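You operate a simulated robot arm through the tools that you are given. There is no shell and no other tool.

You run a simulated two-armed robot. Do the job below in one go: nothing can be reset, and whatever is moved stays where it is left.

TASK
Start the tall clock's pendulum, then shut and latch the long door.
Fine: it must keep swinging; weights and black nut stay as they hang; hands clear under a sinking weight.

The check looks at the end state, three seconds after you hand in, the way a careful person would. Anything else that was tipped, shoved, dropped, spilled or broken makes it a failure.

THE ROBOT
Two 7-joint arms with two-finger grippers on one trunk that stands fixed in place. Base frame: the origin is at the foot of the trunk, x ahead of it, y to its left, z up. Units: m, rad, N and s.
The left shoulder is at [0.074, 0.164, 0.995], the right one opposite. With the tool pointing down near the work surface each hand reaches from about 0.32 to 0.76 m from the base axis, measured 20 degrees to its own side. Payload 2.45 kg a hand.
Tool frame (each hand has its own): the origin (TCP) lies between the finger pads and is the grasp point; the fingertips stand 0.026 m ahead of it; z points along the fingers, y is the line along which they close. The gripper opens to 0.096 m; its body begins 0.069 m behind the TCP.
Orientation is told as [roll, pitch, yaw] about the base's x, y, z axes, in that order, counted from this pose: with the fingers straight down and closing along the base's y, the tool's x points along the base's -x, its y along +y and its z along -z.

THE INTERFACE
- The arms move only by the tool servo_tool. It takes "left_moves", "right_moves" or both (then of equal length, played together; a hand with none holds still); each is a list of rows, each a list of 7 numbers: the turn, a rotation vector about the tool's x, y, z in rad, then the shift along the tool's x, y, z in m, then the opening in per cent of the stroke, from 0 (shut) to 100 (fully open). In form: [[rx, ry, rz, dx, dy, dz, hand], ...]. A call has 1 to 20 rows; each row shifts and turns the commanded pose from where the row before left it, along the tool's axes as they then stand. Each row takes 0.2 s and may step no farther than 0.05 m and 0.15 rad from the row before; otherwise, or with a gripper value out of range, the whole call is refused. A pose out of reach is approached as far as the arm can. The call stops where the force on the tool passes 90 N (or 10 N more than at its start, if that is more) or the arm is blocked; 0.2 s more then pass. Each finger travels about 0.1199 m/s and halts on what it meets, pressing with about 43 N; the grip force reading is that of the motor and also rises with nothing between the fingers. The clock runs only during rows and for 0.2 s after the last one: add rows that do not move to give the fingers time. It gives the time, the measured TCP pose, the force on the tool (base axes), the opening and the grip force at its end, in the units of the frame above (readings bear some noise), with the torque about the TCP (base axes, N m) and any sound that the robot's microphone picked up.
- Cameras (640 x 400 px; columns grow to the right, rows downward): "scene" is now at [0.1952, 0.0618, 1.4659]; the picture's right is [0.69, -0.73, -0.00], its down [-0.57, -0.54, -0.61] and it looks along [0.44, 0.42, -0.79] (base axes); focal length 347 px, centre (320, 200). "left" rides on the left gripper at [0.082, -0.003, -0.098] in its tool frame; the picture's right is [0.04, 1.00, 0.00], its down [-0.73, 0.03, -0.68] and it looks along [-0.68, 0.03, 0.73] (tool axes); focal length 256 px, centre (320, 200). "right" rides on the right gripper at [0.082, 0.003, -0.098] in its tool frame; the picture's right is [-0.04, 1.00, 0.00], its down [-0.73, -0.03, -0.68] and it looks along [-0.68, -0.03, 0.73] (tool axes); focal length 256 px, centre (320, 200). There is no depth. A picture from a camera that has moved, and an enlarged one, comes with that camera's place and axes in the base frame and with its lens. The place of the scene camera against the robot may be out by one fixed shift of up to 0.012 m in any direction.
- snapshot(camera): a new picture of that camera. No time passes.
- lift_body(by): moves the trunk up (or, below 0, down) by that many m; the arms and the scene camera ride with it, the base frame stays. It gives what a move gives, with no picture.
- aim_head(pan, tilt): turns the head with the scene camera to pan (to the left, within 2.094 rad either way) and tilt (down, from -0.506 to 1.204), counted from straight ahead of the robot (the tilt from the chest, where the trunk bows). It gives what a move gives.
- enlarge(camera, box): a new picture of the part [left, top, right, bottom] of that camera's present view, enlarged. No time passes.
- hand_in(): hands the job in; it is judged then, once.

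Places have to be worked out from the pictures, the camera data and where the tool is seen. Open the grippers and draw the arms clear of the work before you hand the job in, unless the task says otherwise.

The tools are called after ">>>" as a command line: name --argument value ..., lists and objects as JSON in quotes. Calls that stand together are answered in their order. servo_tool: Moves the arms, as the interface text tells. Its arguments: {"type":"object","properties":{"left_moves":{"type":"array","items":{"type":"array","items":{"type":"number"}}},"right_moves":{"type":"array","items":{"type":"array","items":{"type":"number"}}}},"required":[]} The other tools are called the same way: lift_body (by) moves the trunk up or down; aim_head (pan, tilt) turns the head that bears the scene camera; snapshot (camera) takes a picture; enlarge (camera, box) takes an enlarged picture of a part of a camera's view; hand_in () hands the job in.

At the start:

```text
time: 0.0
left_position: [0.4144, 0.433, 1.0676]
left_tool_rot: [-0.002, 0.003, 0.002]
left_contact_force: [0.0, -0.2, 0.3]
left_ft_torque: [-0.03, 0.01, 0.02]
left_finger_gap: 0.096
left_gripper_force: 0.0
right_position: [0.4468, 0.0692, 1.0824]
right_tool_rot: [-0.002, 0.003, 0.001]
right_contact_force: [0.2, 0.5, 0.0]
right_ft_torque: [-0.01, 0.03, -0.05]
right_finger_gap: 0.096
right_gripper_force: 0.1
trunk travel left (down, up): [-0.168, 0.398]
head pan, tilt (commanded): [0.759, 0.906]
```

scene: 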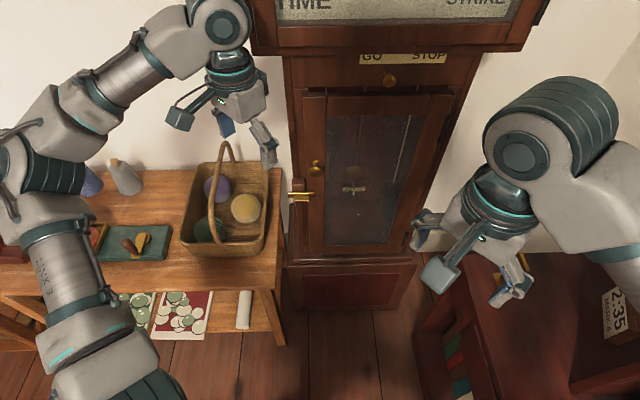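
right: 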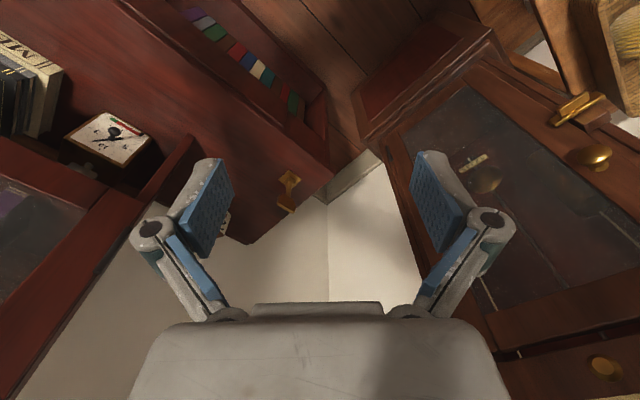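
left: 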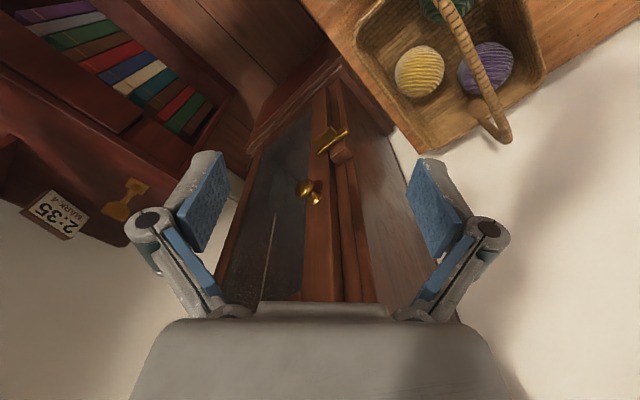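

I see a tall clock with a glazed door (slightly open?), a GO/STOP lever above it, and a latch on the left. I'll look closer at the scene before moving anything.

>>> enlarge --camera "scene" --box '[260, 0, 480, 140]'

>>> enlarge --camera "scene" --box '[270, 80, 470, 280]'

>>> enlarge --camera "left" --box '[220, 60, 420, 320]'

>>> enlarge --camera "right" --box '[380, 40, 640, 400]'

```text
2.86 times, centred on (370, 70) of scene
camera zoom: at [0.1952, 0.0618, 1.4659], right [0.69, -0.73, 0.0], down [-0.57, -0.54, -0.61], along [0.44, 0.42, -0.79], focal length 991 px, centre (177, 571)
```

zoom: 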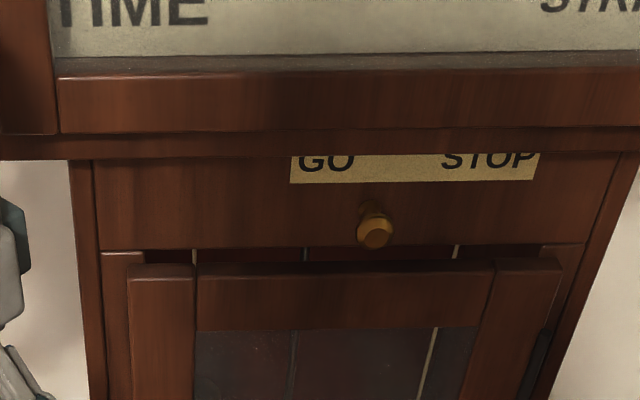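

```text
2.00 times, centred on (370, 180) of scene
camera zoom: at [0.1952, 0.0618, 1.4659], right [0.69, -0.73, 0.0], down [-0.57, -0.54, -0.61], along [0.44, 0.42, -0.79], focal length 694 px, centre (220, 240)
```

zoom: 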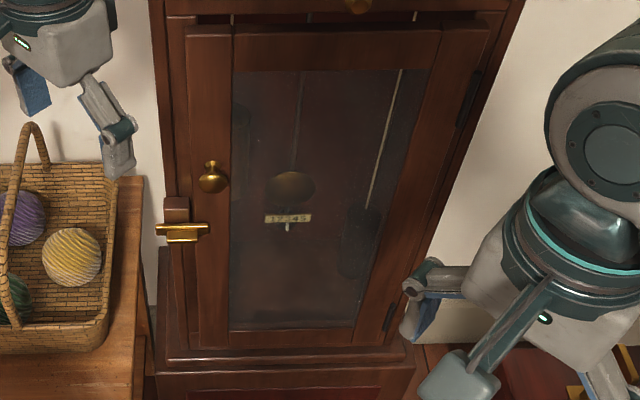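

```text
1.54 times, centred on (320, 190) of left
camera zoom: at [0.3342, 0.4278, 1.1655], right [-0.04, 1.0, 0.0], down [0.73, 0.03, 0.68], along [0.68, 0.03, -0.73], focal length 394 px, centre (320, 215)
```

zoom: 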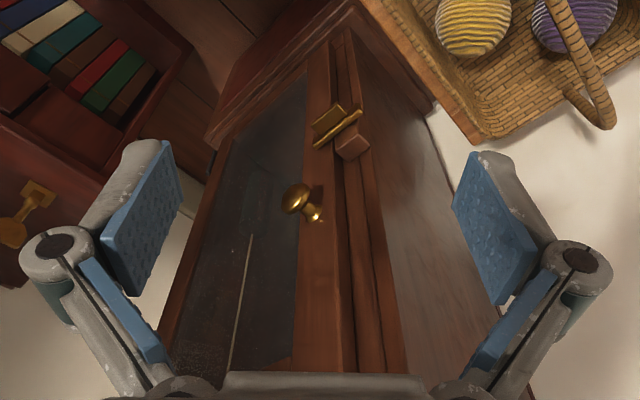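

```text
1.11 times, centred on (510, 220) of right
camera zoom: at [0.3673, 0.072, 1.1814], right [0.04, 1.0, 0.0], down [0.73, -0.03, 0.68], along [0.68, -0.03, -0.73], focal length 284 px, centre (109, 178)
```

zoom: 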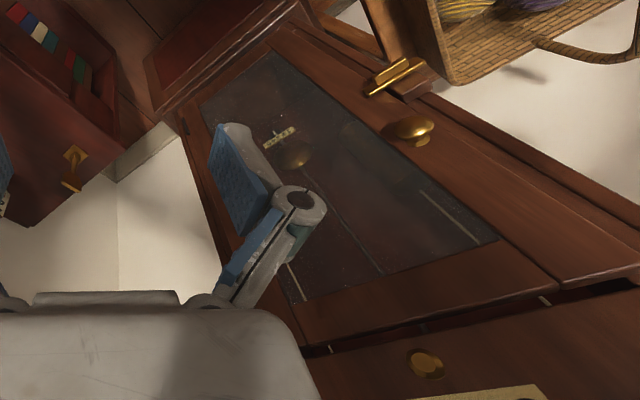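

I'll turn the head up to read the hood's plates and look around for notes and other relevant pieces.

>>> aim_head --pan 0.759 --tilt 0.3

>>> snapshot --camera "scene"

>>> aim_head --pan -0.1 --tilt 0.9

>>> snapshot --camera "scene"

>>> aim_head --pan 0.85 --tilt 0.65

>>> snapshot --camera "scene"

```text
time: 1.0
left_position: [0.4122, 0.4307, 1.0712]
left_tool_rot: [0.002, -0.002, 0.002]
left_contact_force: [0.2, 0.2, -0.1]
left_ft_torque: [0.0, 0.02, 0.0]
left_finger_gap: 0.0957
left_gripper_force: 0.0
right_position: [0.4448, 0.0676, 1.0847]
right_tool_rot: [0.001, -0.003, -0.001]
right_contact_force: [0.1, 0.0, 0.2]
right_ft_torque: [-0.02, 0.0, 0.01]
right_finger_gap: 0.0962
right_gripper_force: 0.0
trunk travel left (down, up): [-0.168, 0.398]
head pan, tilt (commanded): [0.759, 0.3]
```

```text
taken
camera scene: at [0.2087, 0.0744, 1.5183], right [0.69, -0.73, 0.0], down [-0.22, -0.21, -0.95], along [0.69, 0.66, -0.3], focal length 347 px, centre (320, 200)
```

scene: 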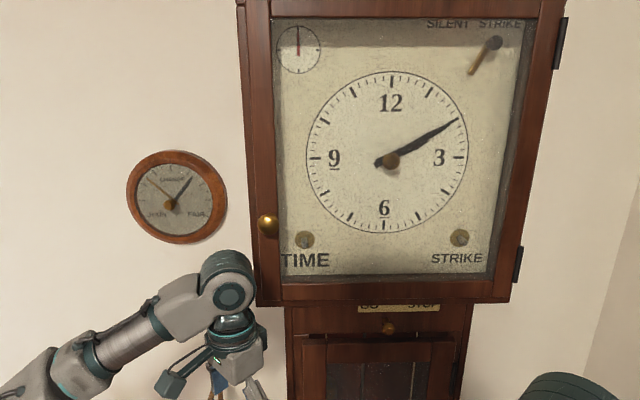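

```text
time: 2.2
left_position: [0.412, 0.4291, 1.0696]
left_tool_rot: [0.002, -0.004, -0.001]
left_contact_force: [-1.3, 0.4, 0.1]
left_ft_torque: [-0.04, 0.0, 0.0]
left_finger_gap: 0.096
left_gripper_force: 0.2
right_position: [0.443, 0.0676, 1.0852]
right_tool_rot: [-0.001, -0.003, 0.0]
right_contact_force: [-0.8, 0.9, -0.1]
right_ft_torque: [-0.02, 0.0, 0.02]
right_finger_gap: 0.096
right_gripper_force: 0.0
trunk travel left (down, up): [-0.168, 0.398]
head pan, tilt (commanded): [-0.099, 0.901]
```

```text
taken
camera scene: at [0.2158, 0.0026, 1.4664], right [-0.1, -1.0, 0.0], down [-0.78, 0.07, -0.62], along [0.61, -0.06, -0.79], focal length 347 px, centre (320, 200)
```

scene: 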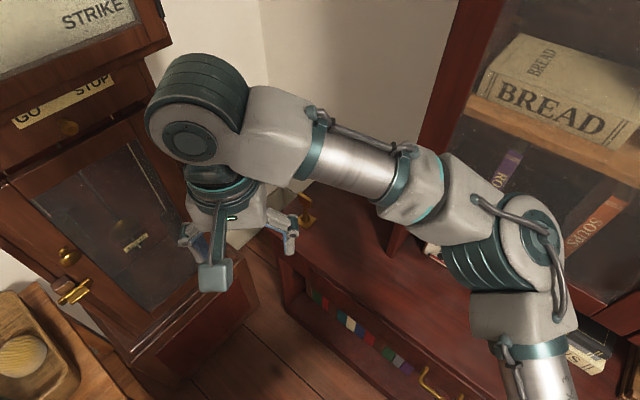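

```text
time: 3.4
left_position: [0.4126, 0.4304, 1.0712]
left_tool_rot: [0.002, -0.003, 0.004]
left_contact_force: [-0.3, -0.5, -0.4]
left_ft_torque: [0.0, -0.02, 0.01]
left_finger_gap: 0.0961
left_gripper_force: 0.0
right_position: [0.4428, 0.0675, 1.0852]
right_tool_rot: [-0.001, -0.003, 0.002]
right_contact_force: [0.5, -0.1, 0.3]
right_ft_torque: [0.03, 0.01, 0.0]
right_finger_gap: 0.0957
right_gripper_force: 0.1
trunk travel left (down, up): [-0.168, 0.398]
head pan, tilt (commanded): [0.85, 0.649]
```

```text
taken
camera scene: at [0.198, 0.0753, 1.4867], right [0.75, -0.66, 0.0], down [-0.4, -0.46, -0.79], along [0.52, 0.6, -0.61], focal length 347 px, centre (320, 200)
```

scene: 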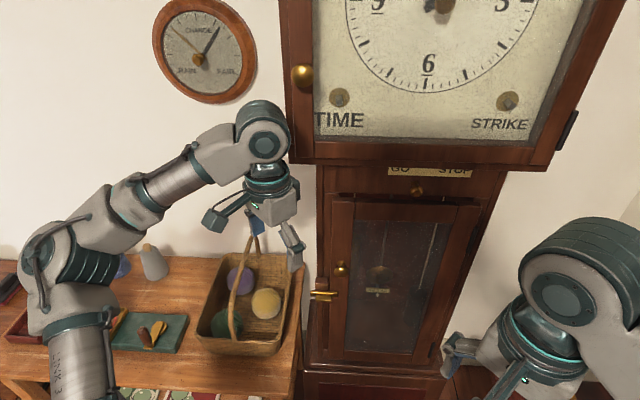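

The clock shows a GO–STOP knob under the hood, a door with a knob and a brass turn-latch at the left, hinges at the right. I'll zoom into details.

>>> enlarge --camera "scene" --box '[300, 150, 500, 275]'

>>> enlarge --camera "scene" --box '[300, 240, 420, 320]'

>>> enlarge --camera "left" --box '[270, 100, 390, 210]'

>>> enlarge --camera "right" --box '[400, 60, 640, 260]'

>>> enlarge --camera "scene" --box '[360, 155, 480, 215]'

```text
3.20 times, centred on (400, 212) of scene
camera zoom: at [0.198, 0.0753, 1.4867], right [0.75, -0.66, 0.0], down [-0.4, -0.46, -0.79], along [0.52, 0.6, -0.61], focal length 1110 px, centre (64, 160)
```

zoom: 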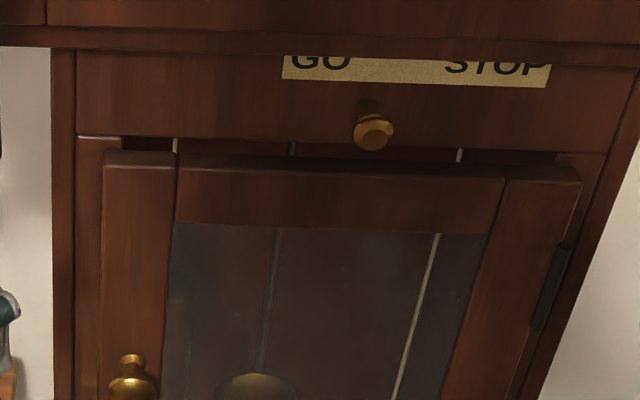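

```text
5.00 times, centred on (360, 280) of scene
camera zoom: at [0.198, 0.0753, 1.4867], right [0.75, -0.66, 0.0], down [-0.4, -0.46, -0.79], along [0.52, 0.6, -0.61], focal length 1734 px, centre (120, -200)
```

zoom: 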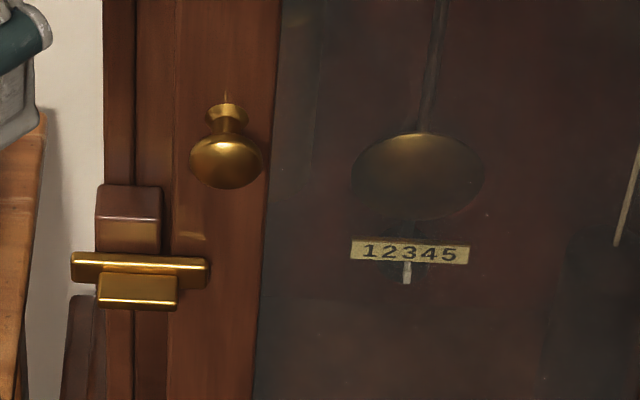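

```text
3.64 times, centred on (330, 155) of left
camera zoom: at [0.33, 0.4255, 1.1679], right [-0.04, 1.0, 0.0], down [0.73, 0.03, 0.68], along [0.68, 0.03, -0.73], focal length 931 px, centre (284, 364)
```

zoom: 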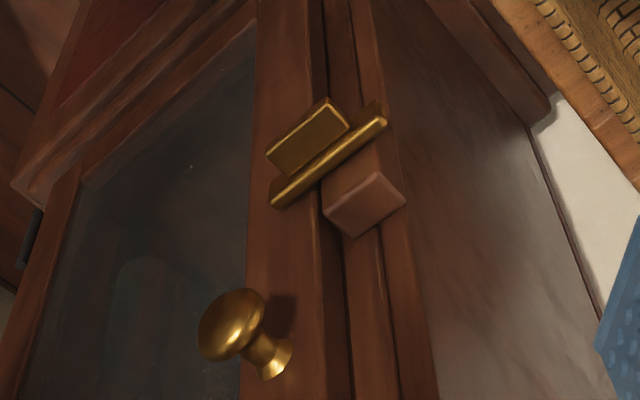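

```text
2.00 times, centred on (520, 160) of right
camera zoom: at [0.3631, 0.0697, 1.1832], right [0.04, 1.0, 0.0], down [0.73, -0.03, 0.68], along [0.68, -0.03, -0.73], focal length 512 px, centre (-80, 280)
```

zoom: 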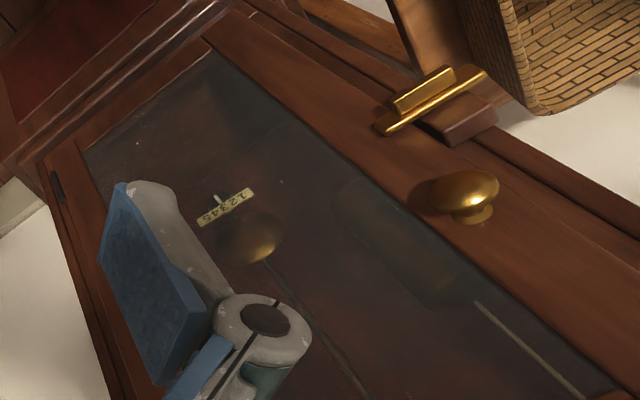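

```text
5.33 times, centred on (420, 185) of scene
camera zoom: at [0.198, 0.0753, 1.4867], right [0.75, -0.66, 0.0], down [-0.4, -0.46, -0.79], along [0.52, 0.6, -0.61], focal length 1850 px, centre (-213, 280)
```

zoom: 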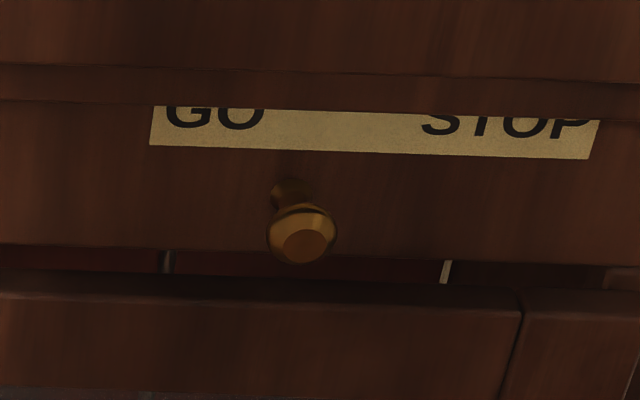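

The door knob triangulates to about [0.55, 0.42, 0.91] and the latch bar to about [0.54, 0.455, 0.815]; the clock face is turned about 45° to me. I'll tip the left hand so its camera looks level at the GO–STOP knob and the door from a safe stand-off.

>>> servo_tool --left_moves '[[0, 0, 0, 0.015, -0.04, -0.015, 100], [0, 0, 0, 0.015, -0.04, -0.015, 100], [0, -0.15, 0, 0, 0, 0, 100], [0, -0.15, 0, 0, 0, 0, 100], [0, -0.15, 0, 0, 0, 0, 100], [0, -0.15, 0, 0, 0, 0, 100], [0, -0.15, 0, 0, 0, 0, 100]]'

>>> snapshot --camera "left"

>>> snapshot --camera "scene"

```text
time: 5.0
left_position: [0.381, 0.3498, 1.0996]
left_tool_rot: [0.001, -0.757, -0.001]
left_contact_force: [0.4, 0.0, 0.5]
left_ft_torque: [0.03, -0.02, 0.02]
left_finger_gap: 0.0958
left_gripper_force: 0.0
right_position: [0.4426, 0.0666, 1.0855]
right_tool_rot: [0.001, -0.005, -0.002]
right_contact_force: [0.5, -0.4, -0.3]
right_ft_torque: [0.02, -0.05, -0.01]
right_finger_gap: 0.0963
right_gripper_force: 0.0
trunk travel left (down, up): [-0.168, 0.398]
head pan, tilt (commanded): [0.85, 0.649]
```

```text
taken
camera left: at [0.2548, 0.3451, 1.1159], right [-0.03, 1.0, -0.03], down [0.07, 0.03, 1.0], along [1.0, 0.03, -0.07], focal length 256 px, centre (320, 200)
```

left: 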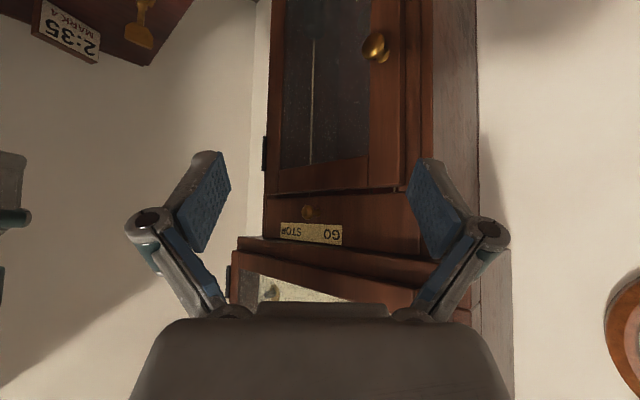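

```text
taken
camera scene: at [0.1967, 0.0737, 1.487], right [0.75, -0.66, 0.0], down [-0.4, -0.46, -0.79], along [0.52, 0.6, -0.61], focal length 347 px, centre (320, 200)
```

scene: 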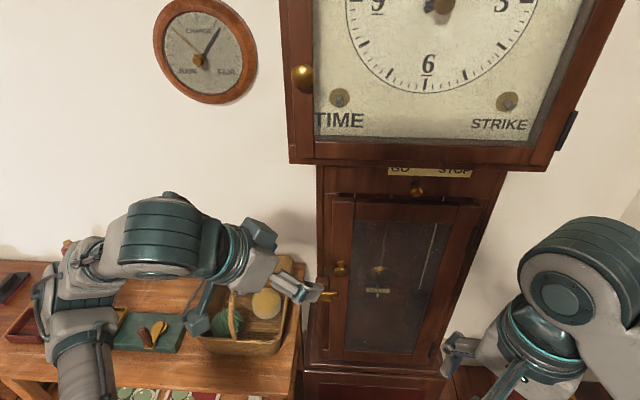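

The view is upside down but clear. I'll enlarge the GO–STOP knob, the door top and the door knob.

>>> enlarge --camera "left" --box '[260, 180, 380, 255]'

>>> enlarge --camera "left" --box '[260, 0, 440, 112]'

>>> enlarge --camera "left" --box '[0, 0, 200, 125]'

```text
5.33 times, centred on (320, 218) of left
camera zoom: at [0.2548, 0.3451, 1.1159], right [-0.03, 1.0, -0.03], down [0.07, 0.03, 1.0], along [1.0, 0.03, -0.07], focal length 1365 px, centre (320, 107)
```

zoom: 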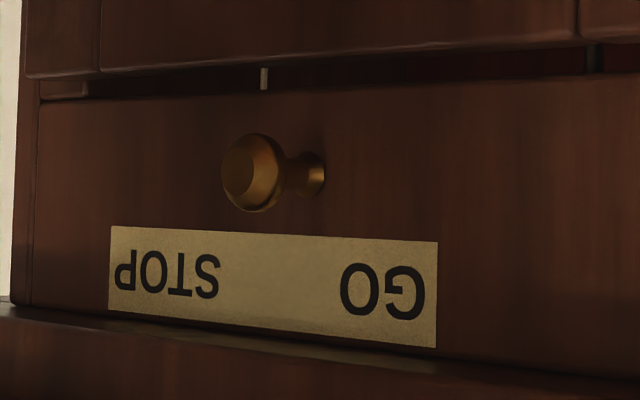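

```text
3.56 times, centred on (350, 56) of left
camera zoom: at [0.2548, 0.3451, 1.1159], right [-0.03, 1.0, -0.03], down [0.07, 0.03, 1.0], along [1.0, 0.03, -0.07], focal length 910 px, centre (213, 712)
```

zoom: 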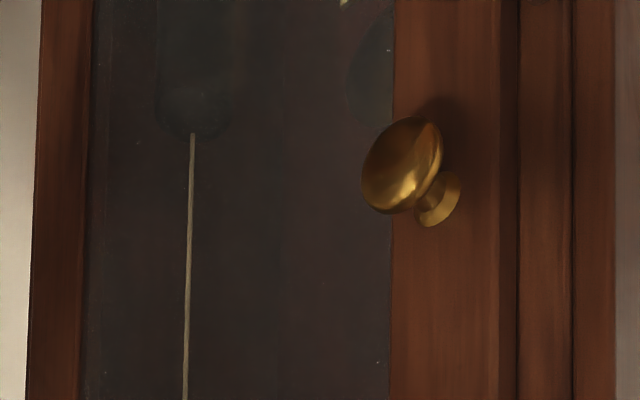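

```text
3.20 times, centred on (100, 62) of left
camera zoom: at [0.2548, 0.3451, 1.1159], right [-0.03, 1.0, -0.03], down [0.07, 0.03, 1.0], along [1.0, 0.03, -0.07], focal length 819 px, centre (1024, 640)
```

zoom: 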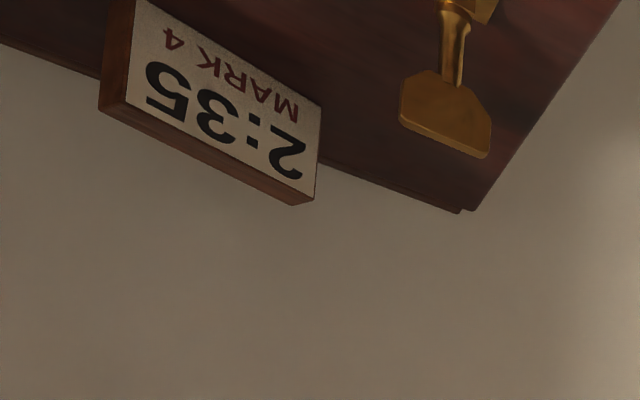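

The GO–STOP knob sits on the fascia at about [0.664, 0.355, 1.11], a bit to the GO side of the plate's middle. Next I'll yaw the left hand square to the clock and lower it to inspect the latch.

>>> servo_tool --left_moves '[[-0.103, 0, -0.109, 0, 0, 0, 100], [-0.103, 0, -0.109, 0, 0, 0, 100], [-0.103, 0, -0.109, 0, 0, 0, 100], [-0.103, 0, -0.109, 0, 0, 0, 100], [-0.103, 0, -0.109, 0, 0, 0, 100], [0, 0, 0, 0.0275, 0, 0.029, 100], [0, 0, 0, 0.0275, 0, 0.029, 100]]'

>>> snapshot --camera "left"

>>> snapshot --camera "scene"

```text
time: 6.6
left_position: [0.3831, 0.3528, 1.0191]
left_tool_rot: [0.005, -0.75, 0.752]
left_contact_force: [-1.1, 0.8, 0.3]
left_ft_torque: [0.02, 0.02, 0.01]
left_finger_gap: 0.096
left_gripper_force: 0.1
right_position: [0.4438, 0.0696, 1.0854]
right_tool_rot: [0.0, -0.002, 0.003]
right_contact_force: [0.4, -0.4, 0.2]
right_ft_torque: [0.01, -0.02, 0.0]
right_finger_gap: 0.0962
right_gripper_force: 0.1
trunk travel left (down, up): [-0.168, 0.398]
head pan, tilt (commanded): [0.85, 0.649]
```

```text
taken
camera left: at [0.2912, 0.2618, 1.0348], right [-0.7, 0.71, -0.03], down [0.03, 0.07, 1.0], along [0.71, 0.7, -0.07], focal length 256 px, centre (320, 200)
```

left: 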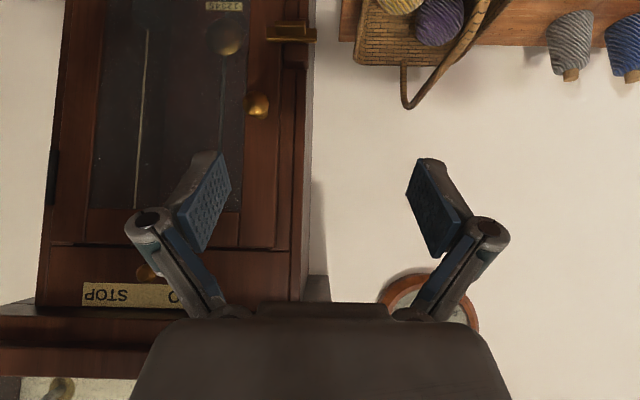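

```text
taken
camera scene: at [0.1985, 0.0765, 1.4865], right [0.75, -0.66, 0.0], down [-0.4, -0.46, -0.79], along [0.52, 0.6, -0.61], focal length 347 px, centre (320, 200)
```

scene: 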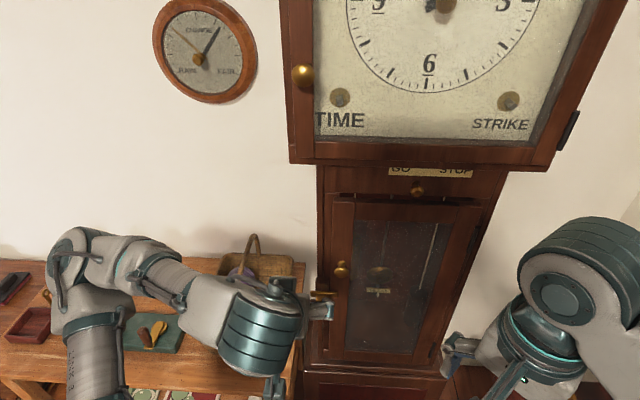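

The clock's front looks square to this view. I'll tip the camera down some more to see the latch and bob through the gap.

>>> servo_tool --left_moves '[[0, 0.15, 0, 0, 0, 0, 100], [0, 0.15, 0, 0, 0, 0, 100], [0, 0.1, 0, 0, 0, 0, 100]]'

>>> snapshot --camera "left"

>>> enlarge --camera "left" --box '[220, 60, 360, 200]'

>>> enlarge --camera "left" --box '[100, 0, 300, 200]'

```text
time: 7.4
left_position: [0.3813, 0.3503, 1.0202]
left_tool_rot: [0.004, -0.352, 0.75]
left_contact_force: [-0.1, -0.7, 0.2]
left_ft_torque: [0.03, 0.01, 0.04]
left_finger_gap: 0.096
left_gripper_force: 0.1
right_position: [0.4437, 0.0677, 1.0847]
right_tool_rot: [0.0, -0.002, 0.002]
right_contact_force: [0.6, -0.5, -0.2]
right_ft_torque: [0.0, 0.01, -0.01]
right_finger_gap: 0.0961
right_gripper_force: 0.1
trunk travel left (down, up): [-0.168, 0.398]
head pan, tilt (commanded): [0.85, 0.649]
```

```text
taken
camera left: at [0.3027, 0.2717, 1.0839], right [-0.71, 0.7, -0.01], down [0.31, 0.33, 0.89], along [0.63, 0.63, -0.45], focal length 256 px, centre (320, 200)
```

left: 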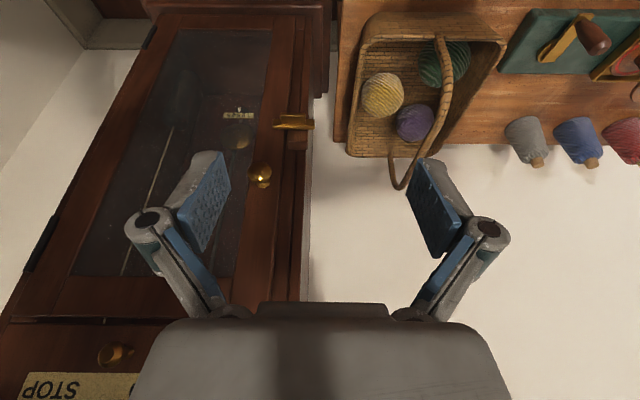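

```text
2.86 times, centred on (290, 130) of left
camera zoom: at [0.3027, 0.2717, 1.0839], right [-0.71, 0.7, -0.01], down [0.31, 0.33, 0.89], along [0.63, 0.63, -0.45], focal length 731 px, centre (406, 400)
```

zoom: 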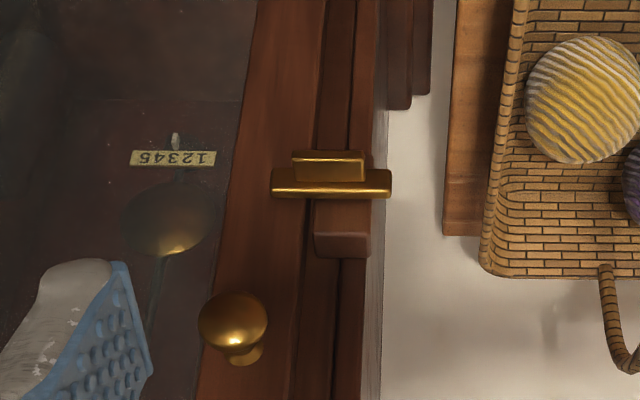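

```text
2.00 times, centred on (200, 100) of left
camera zoom: at [0.3027, 0.2717, 1.0839], right [-0.71, 0.7, -0.01], down [0.31, 0.33, 0.89], along [0.63, 0.63, -0.45], focal length 512 px, centre (560, 400)
```

zoom: 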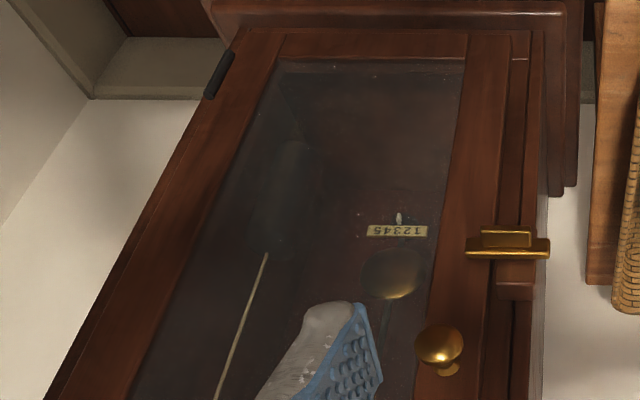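

The latch looks like a brass turn-button with a finger ridge, pivoted on a wood block on the case stile and overlapping the door edge. I'll zoom right in on it and on the bob area.

>>> enlarge --camera "left" --box '[268, 100, 324, 156]'

>>> enlarge --camera "scene" --box '[312, 250, 392, 310]'

>>> enlarge --camera "right" --box '[540, 80, 620, 140]'

>>> enlarge --camera "left" --box '[200, 70, 270, 160]'

```text
7.14 times, centred on (296, 128) of left
camera zoom: at [0.3027, 0.2717, 1.0839], right [-0.71, 0.7, -0.01], down [0.31, 0.33, 0.89], along [0.63, 0.63, -0.45], focal length 1828 px, centre (491, 714)
```

zoom: 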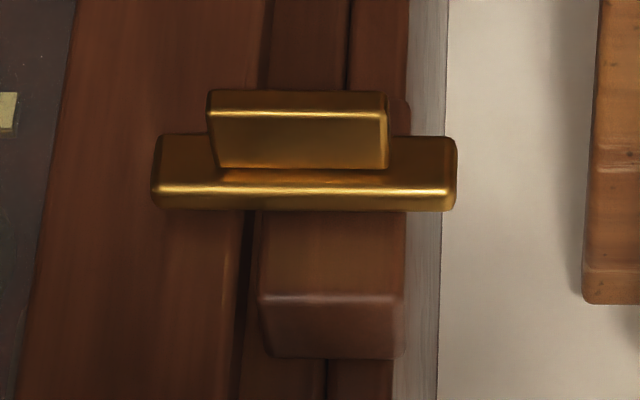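

```text
6.67 times, centred on (352, 280) of scene
camera zoom: at [0.1979, 0.0753, 1.4867], right [0.75, -0.66, 0.0], down [-0.4, -0.46, -0.79], along [0.52, 0.6, -0.61], focal length 2312 px, centre (107, -333)
```

zoom: 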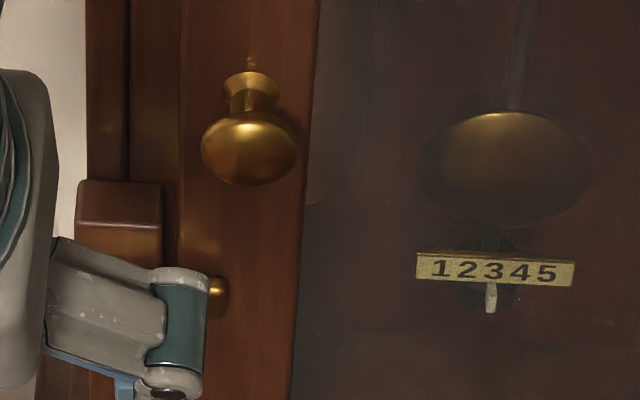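

```text
6.67 times, centred on (580, 110) of right
camera zoom: at [0.3632, 0.0703, 1.1831], right [0.04, 1.0, 0.0], down [0.73, -0.03, 0.68], along [0.68, -0.03, -0.73], focal length 1707 px, centre (-1413, 800)
```

zoom: 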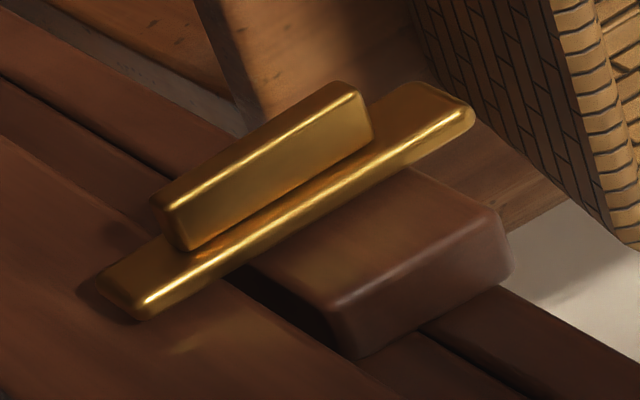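

```text
4.44 times, centred on (235, 115) of left
camera zoom: at [0.3027, 0.2717, 1.0839], right [-0.71, 0.7, -0.01], down [0.31, 0.33, 0.89], along [0.63, 0.63, -0.45], focal length 1138 px, centre (698, 578)
```

zoom: 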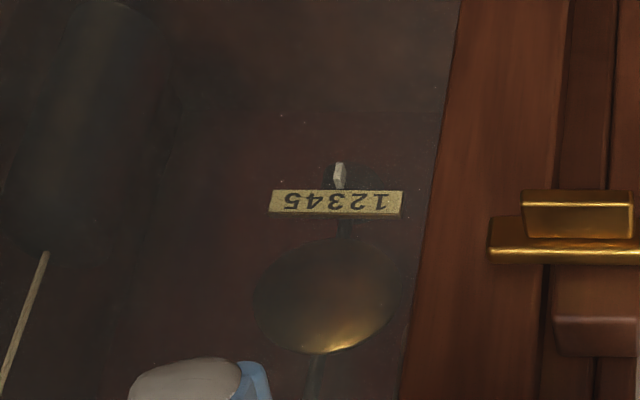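

The latch is a turn-button (bar with a finger ridge on a wooden block), bar centre about [0.541, 0.453, 0.81]; the clock front is at 45°. I'll draw the right hand back out of the door's sweep and bring the left fingers level, pointing squarely at the clock.

>>> servo_tool --left_moves '[[0, 0, 0, -0.0286, -0.0139, 0.0105, 100], [0, 0, 0, -0.0286, -0.0139, 0.0105, 100], [0, -0.15, 0, 0, 0, 0, 100], [0, -0.15, 0, 0, 0, 0, 100], [0, -0.15, 0, 0, 0, 0, 100], [0, -0.15, 0, 0, 0, 0, 100], [0, -0.15, 0, 0, 0, 0, 100], [0, -0.15, 0, 0, 0, 0, 100], [0, -0.15, 0, 0, 0, 0, 100], [0, -0.15, 0, 0, 0, 0, 100], [-0.035, -0.019, 0, 0, 0, 0, 100]]' --right_moves '[[0, 0, 0, 0.033, -0.033, 0, 100], [0, 0, 0, 0.033, -0.033, 0, 100], [0, 0, 0, 0.033, -0.033, 0, 100], [0, 0, 0, 0, 0, 0, 100], [0, 0, 0, 0, 0, 0, 100], [0, 0, 0, 0, 0, 0, 100], [0, 0, 0, 0, 0, 0, 100], [0, 0, 0, 0, 0, 0, 100], [0, 0, 0, 0, 0, 0, 100], [0, 0, 0, 0, 0, 0, 100], [0, 0, 0, 0, 0, 0, 100]]'

>>> snapshot --camera "scene"

>>> snapshot --camera "left"

>>> snapshot --camera "right"

```text
time: 9.8
left_position: [0.4816, 0.3697, 1.0315]
left_tool_rot: [2.451, -1.564, -1.664]
left_contact_force: [-0.1, -0.8, 0.2]
left_ft_torque: [0.02, 0.02, -0.01]
left_finger_gap: 0.096
left_gripper_force: 0.1
left hand out of reach, approached as far as the arm can: row 8, 9, 10
right_position: [0.3476, -0.0319, 1.0855]
right_tool_rot: [0.002, -0.003, 0.002]
right_contact_force: [-1.0, 0.2, 0.7]
right_ft_torque: [-0.01, 0.01, -0.01]
right_finger_gap: 0.0961
right_gripper_force: 0.0
trunk travel left (down, up): [-0.168, 0.398]
head pan, tilt (commanded): [0.85, 0.649]
```

```text
taken
camera scene: at [0.1975, 0.0717, 1.487], right [0.75, -0.66, 0.0], down [-0.4, -0.45, -0.79], along [0.52, 0.6, -0.61], focal length 347 px, centre (320, 200)
```

scene: 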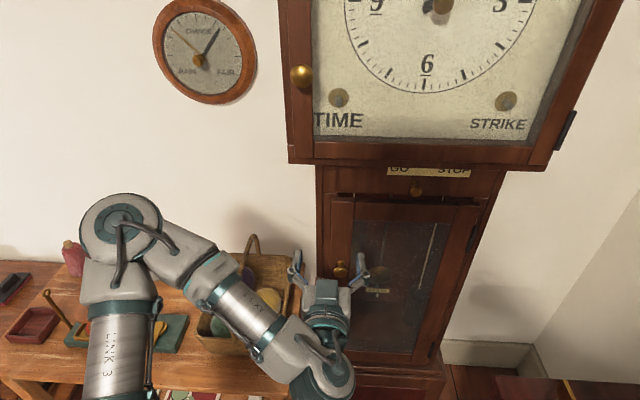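

```text
taken
camera left: at [0.4142, 0.2978, 0.9488], right [-0.71, 0.71, -0.04], down [-0.5, -0.46, 0.73], along [0.5, 0.53, 0.68], focal length 256 px, centre (320, 200)
```

left: 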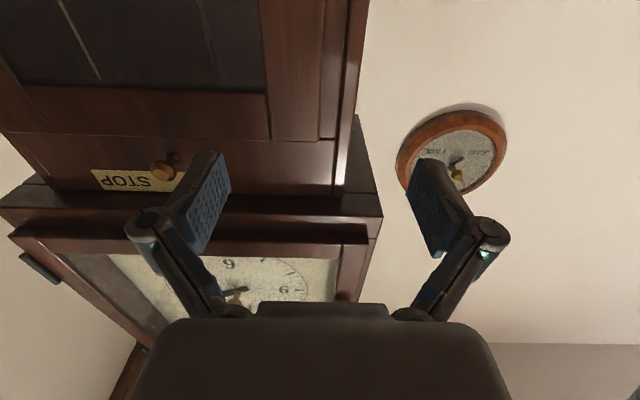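

```text
taken
camera right: at [0.2655, -0.03, 1.1828], right [0.04, 1.0, 0.0], down [0.73, -0.03, 0.68], along [0.68, -0.03, -0.73], focal length 256 px, centre (320, 200)
```

right: 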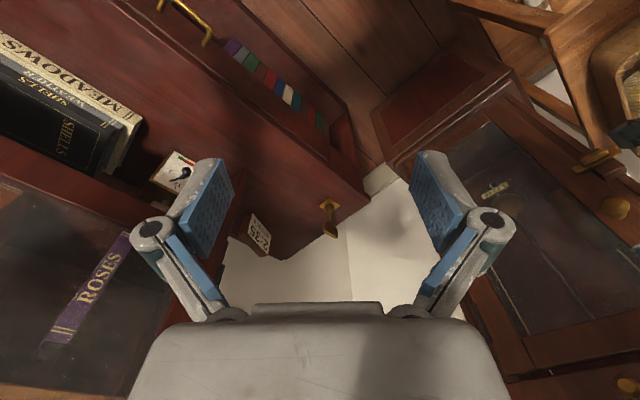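

The hand is now level and square to the clock at about D=0.60 (some rows were near the reach limit when folded). I'll lower it toward latch height and re-check.

>>> servo_tool --left_moves '[[0, 0, 0, 0.044, 0, 0, 100], [0, 0, 0, 0.044, 0, 0, 100], [0, 0, 0, 0.044, 0, 0, 100], [0, 0, 0, 0.044, 0, 0, 100], [0, 0, 0, 0.034, 0, 0, 100]]'

>>> snapshot --camera "scene"

>>> snapshot --camera "left"

```text
time: 11.0
left_position: [0.5189, 0.36, 0.9518]
left_tool_rot: [1.637, -1.564, -0.85]
left_contact_force: [0.6, 0.4, -0.1]
left_ft_torque: [-0.01, 0.01, 0.02]
left_finger_gap: 0.0956
left_gripper_force: 0.2
left hand out of reach, approached as far as the arm can: row 1, 2, 3, 4, 5
right_position: [0.3472, -0.0315, 1.0843]
right_tool_rot: [0.002, -0.003, 0.002]
right_contact_force: [0.6, -0.2, -0.2]
right_ft_torque: [0.05, 0.0, 0.0]
right_finger_gap: 0.096
right_gripper_force: 0.1
trunk travel left (down, up): [-0.168, 0.398]
head pan, tilt (commanded): [0.85, 0.649]
```

```text
taken
camera scene: at [0.1995, 0.0728, 1.4865], right [0.75, -0.66, 0.0], down [-0.4, -0.46, -0.79], along [0.52, 0.6, -0.61], focal length 347 px, centre (320, 200)
```

scene: 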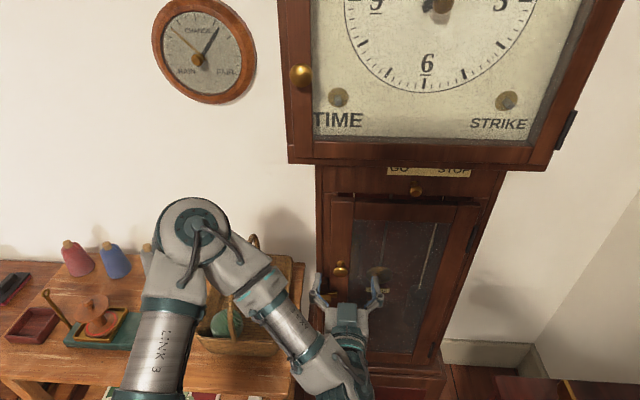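

```text
taken
camera left: at [0.451, 0.2876, 0.869], right [-0.71, 0.71, -0.04], down [-0.5, -0.46, 0.73], along [0.5, 0.54, 0.68], focal length 256 px, centre (320, 200)
```

left: 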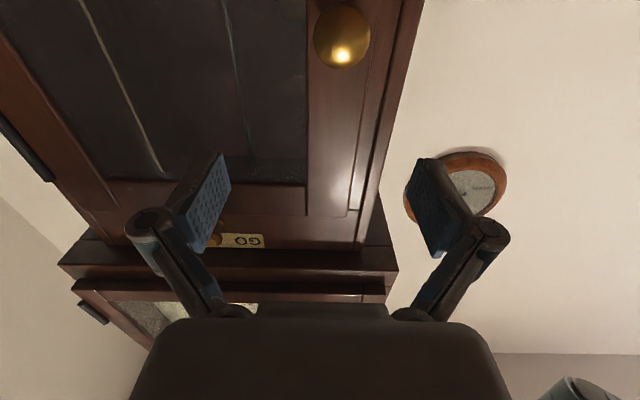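

The horizontal pose is too folded this near the shoulder, so the arm drifted toward the door knob. I'll back out: raise and tip the fingers down a little to regain a comfortable pose.

>>> servo_tool --left_moves '[[0, 0, 0, -0.045, 0, 0, 100], [0, 0, 0, -0.045, 0, 0, 100], [0, 0, 0, -0.045, 0, 0, 100], [0, 0.15, 0, 0, 0, 0, 100], [0, 0.15, 0, 0, 0, 0, 100], [0, 0.15, 0, 0, 0, 0, 100]]'

>>> snapshot --camera "left"

```text
time: 12.4
left_position: [0.5171, 0.3613, 1.0872]
left_tool_rot: [0.009, -1.121, 0.78]
left_contact_force: [0.2, -0.2, 0.3]
left_ft_torque: [-0.02, 0.0, -0.01]
left_finger_gap: 0.0958
left_gripper_force: 0.0
right_position: [0.3457, -0.0307, 1.0842]
right_tool_rot: [0.002, -0.003, 0.0]
right_contact_force: [0.3, 0.4, -1.0]
right_ft_torque: [0.01, -0.03, 0.05]
right_finger_gap: 0.0963
right_gripper_force: 0.1
trunk travel left (down, up): [-0.168, 0.398]
head pan, tilt (commanded): [0.85, 0.649]
```

```text
taken
camera left: at [0.4324, 0.2702, 1.056], right [-0.72, 0.69, -0.03], down [-0.23, -0.19, 0.96], along [0.66, 0.69, 0.29], focal length 256 px, centre (320, 200)
```

left: 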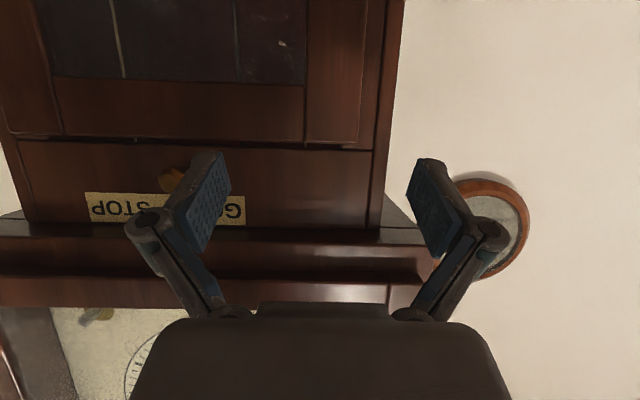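

The reach clamp keeps the commanded pose where it stopped, so I'm at [0.517, 0.361, 1.087] pitched 64° up. I'll lower with this tilt, staying ~2 cm off the door knob, and watch for reach limits.

>>> servo_tool --left_moves '[[0, 0, 0, 0.04, 0.008, 0.0156, 100], [0, 0, 0, 0.04, 0.008, 0.0156, 100], [0, 0, 0, 0.04, 0.008, 0.0156, 100]]'

>>> snapshot --camera "scene"

>>> snapshot --camera "left"

```text
time: 13.2
left_position: [0.4941, 0.3733, 0.9583]
left_tool_rot: [0.005, -1.124, 0.781]
left_contact_force: [0.1, 0.4, 0.9]
left_ft_torque: [0.02, -0.01, -0.01]
left_finger_gap: 0.0959
left_gripper_force: 0.0
right_position: [0.347, -0.0301, 1.0837]
right_tool_rot: [0.001, -0.002, 0.0]
right_contact_force: [-0.3, 0.4, 0.5]
right_ft_torque: [0.01, 0.02, -0.03]
right_finger_gap: 0.096
right_gripper_force: 0.0
trunk travel left (down, up): [-0.168, 0.398]
head pan, tilt (commanded): [0.85, 0.649]
```

```text
taken
camera scene: at [0.1984, 0.0745, 1.4866], right [0.75, -0.66, 0.0], down [-0.4, -0.46, -0.79], along [0.52, 0.6, -0.61], focal length 347 px, centre (320, 200)
```

scene: 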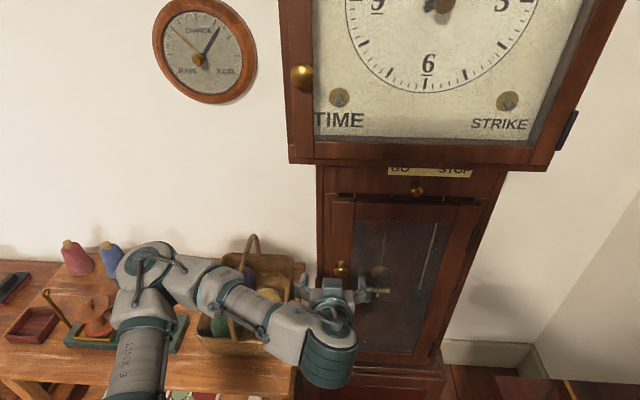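

```text
taken
camera left: at [0.4082, 0.282, 0.9269], right [-0.72, 0.69, -0.03], down [-0.23, -0.19, 0.96], along [0.66, 0.69, 0.29], focal length 256 px, centre (320, 200)
```

left: 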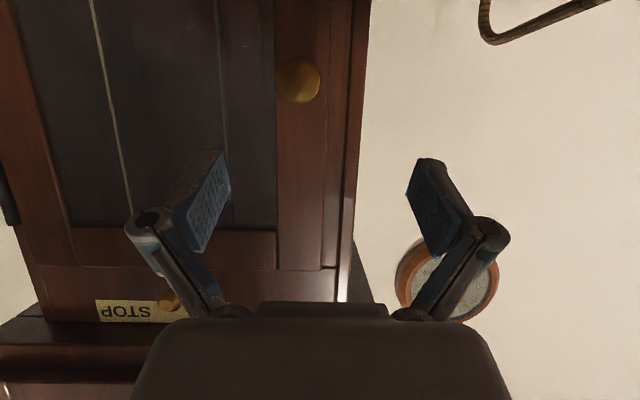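

That pose reaches fine. Re-triangulating with the left camera alone gives: latch bar centre D≈0.709, u≈0.064, z≈0.80 (≈[0.547, 0.456, 0.80]), door knob centre D≈0.69, u≈0.10, z≈0.90. I'll lower to latch height in front of it.

>>> servo_tool --left_moves '[[0, 0, 0, 0.0356, 0.0053, 0.0171, 100], [0, 0, 0, 0.0356, 0.0053, 0.0171, 100], [0, 0, 0, 0.0356, 0.0053, 0.0171, 100], [0, 0, 0, 0.0356, 0.0053, 0.0171, 100]]'

>>> snapshot --camera "left"

>>> snapshot --camera "scene"

```text
time: 14.2
left_position: [0.4779, 0.3881, 0.7998]
left_tool_rot: [0.007, -1.124, 0.78]
left_contact_force: [0.8, -0.4, -0.1]
left_ft_torque: [-0.03, 0.0, -0.01]
left_finger_gap: 0.0957
left_gripper_force: 0.0
right_position: [0.3469, -0.0302, 1.0849]
right_tool_rot: [0.0, -0.001, 0.001]
right_contact_force: [-0.1, -0.1, -0.3]
right_ft_torque: [0.0, 0.01, 0.0]
right_finger_gap: 0.096
right_gripper_force: 0.1
trunk travel left (down, up): [-0.168, 0.398]
head pan, tilt (commanded): [0.85, 0.649]
```

```text
taken
camera left: at [0.3929, 0.2972, 0.7687], right [-0.72, 0.69, -0.03], down [-0.23, -0.19, 0.95], along [0.66, 0.69, 0.3], focal length 256 px, centre (320, 200)
```

left: 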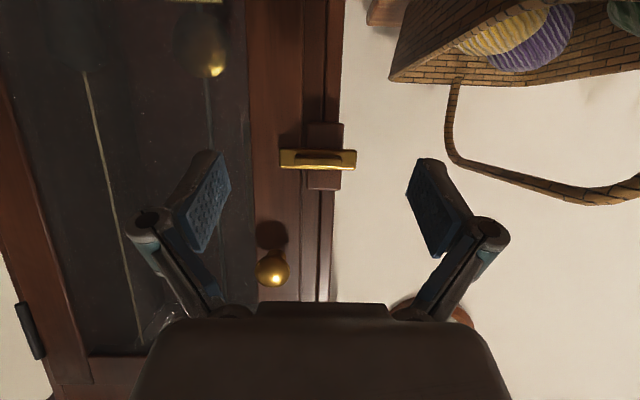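

```text
taken
camera scene: at [0.1981, 0.0742, 1.4867], right [0.75, -0.66, 0.0], down [-0.4, -0.46, -0.79], along [0.52, 0.6, -0.61], focal length 347 px, centre (320, 200)
```

scene: 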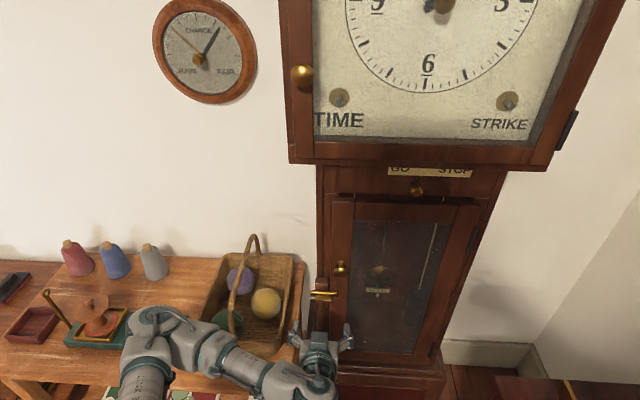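

The latch is now seen almost straight on, and its centre is at u≈0.066, z≈0.80. Enlarging for detail of the pivot and the door gap.

>>> enlarge --camera "left" --box '[260, 110, 380, 210]'

>>> enlarge --camera "left" --box '[60, 0, 300, 150]'

```text
4.00 times, centred on (320, 160) of left
camera zoom: at [0.3929, 0.2972, 0.7687], right [-0.72, 0.69, -0.03], down [-0.23, -0.19, 0.95], along [0.66, 0.69, 0.3], focal length 1024 px, centre (320, 360)
```

zoom: 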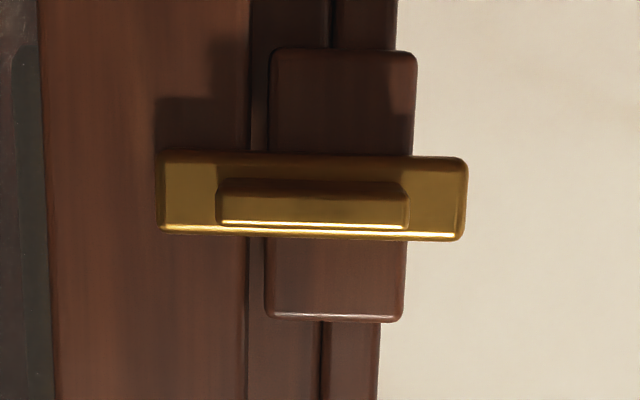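

```text
2.67 times, centred on (180, 75) of left
camera zoom: at [0.3929, 0.2972, 0.7687], right [-0.72, 0.69, -0.03], down [-0.23, -0.19, 0.95], along [0.66, 0.69, 0.3], focal length 683 px, centre (693, 533)
```

zoom: 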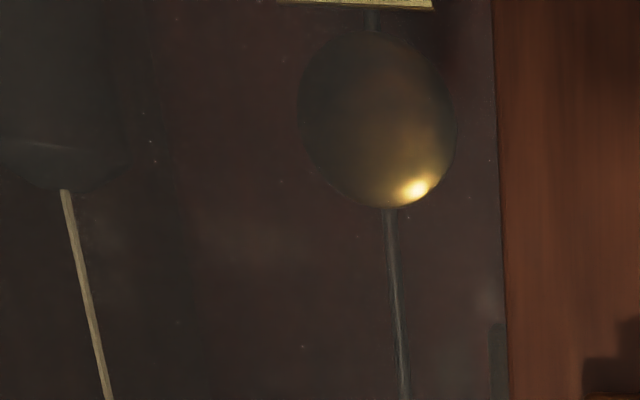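

The bar (≈67 mm) overlaps the door edge by ~20 mm with a ridge for gripping. I'll move 3 cm forward and level the fingers here, checking whether the reach allows it.

>>> servo_tool --left_moves '[[0, 0, 0, -0.013, 0, 0.027, 100], [0, -0.149, 0, 0, 0, 0, 100], [0, -0.149, 0, 0, 0, 0, 100], [0, -0.149, 0, 0, 0, 0, 100]]'

>>> snapshot --camera "left"

```text
time: 15.2
left_position: [0.4994, 0.4079, 0.8005]
left_tool_rot: [1.771, -1.565, -0.984]
left_contact_force: [0.4, 0.2, 0.1]
left_ft_torque: [0.0, -0.01, 0.0]
left_finger_gap: 0.0961
left_gripper_force: 0.1
right_position: [0.3453, -0.0309, 1.0854]
right_tool_rot: [0.002, -0.004, -0.001]
right_contact_force: [-0.1, 0.7, -0.8]
right_ft_torque: [0.0, 0.01, 0.01]
right_finger_gap: 0.0957
right_gripper_force: 0.2
trunk travel left (down, up): [-0.168, 0.398]
head pan, tilt (commanded): [0.85, 0.649]
```

```text
taken
camera left: at [0.4314, 0.3355, 0.7186], right [-0.71, 0.71, -0.04], down [-0.5, -0.46, 0.73], along [0.5, 0.54, 0.68], focal length 256 px, centre (320, 200)
```

left: 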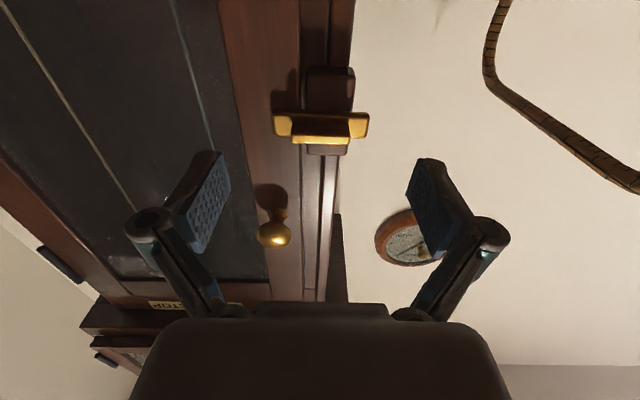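

The level pose works here (D≈0.64, axis aimed at the ridge). Now I'll roll the hand 90° so the fingers close vertically across the ridge.

>>> servo_tool --left_moves '[[0, 0, 0.15, 0, 0, 0, 60], [0, 0, 0.15, 0, 0, 0, 60], [0, 0, 0.15, 0, 0, 0, 60], [0, 0, 0.15, 0, 0, 0, 60], [0, 0, 0.15, 0, 0, 0, 60], [0, 0, 0.15, 0, 0, 0, 60], [0, 0, 0.15, 0, 0, 0, 60], [0, 0, 0.15, 0, 0, 0, 60], [0, 0, 0.15, 0, 0, 0, 60], [0, 0, 0.15, 0, 0, 0, 60], [0, 0, 0.071, 0, 0, 0, 60]]'

>>> snapshot --camera "left"

>>> snapshot --camera "scene"

```text
time: 17.6
left_position: [0.4994, 0.4076, 0.8011]
left_tool_rot: [1.572, 0.005, -0.785]
left_contact_force: [-0.5, -0.2, -0.4]
left_ft_torque: [0.0, 0.03, 0.01]
left_finger_gap: 0.0577
left_gripper_force: 0.1
right_position: [0.3458, -0.0308, 1.084]
right_tool_rot: [0.002, -0.004, 0.001]
right_contact_force: [0.8, -0.2, -0.5]
right_ft_torque: [-0.01, -0.03, 0.02]
right_finger_gap: 0.096
right_gripper_force: 0.1
trunk travel left (down, up): [-0.168, 0.398]
head pan, tilt (commanded): [0.85, 0.649]
```

```text
taken
camera left: at [0.3718, 0.395, 0.7974], right [-0.02, 0.02, 1.0], down [0.04, -1.0, 0.03], along [1.0, 0.04, 0.02], focal length 256 px, centre (320, 200)
```

left: 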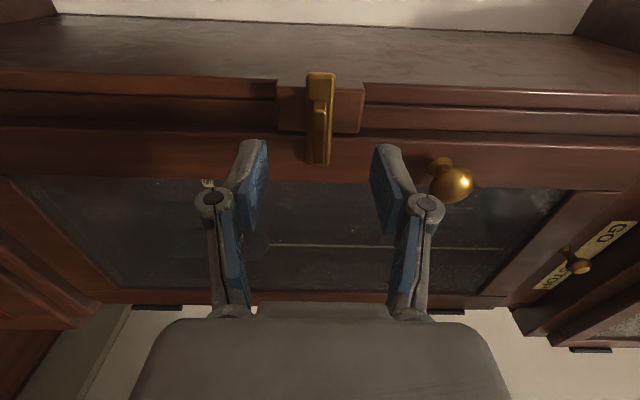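

```text
taken
camera scene: at [0.1972, 0.0728, 1.4869], right [0.75, -0.66, 0.0], down [-0.4, -0.46, -0.79], along [0.52, 0.6, -0.61], focal length 347 px, centre (320, 200)
```

scene: 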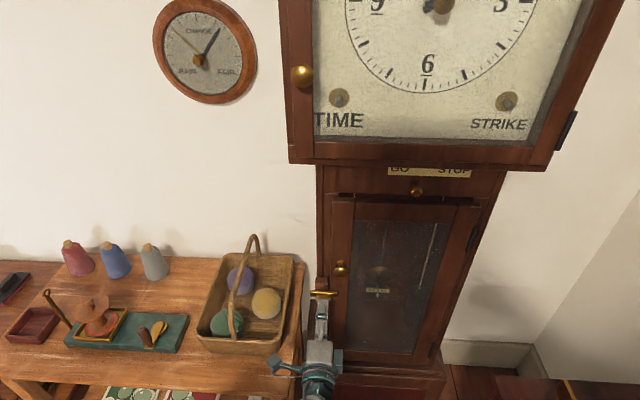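

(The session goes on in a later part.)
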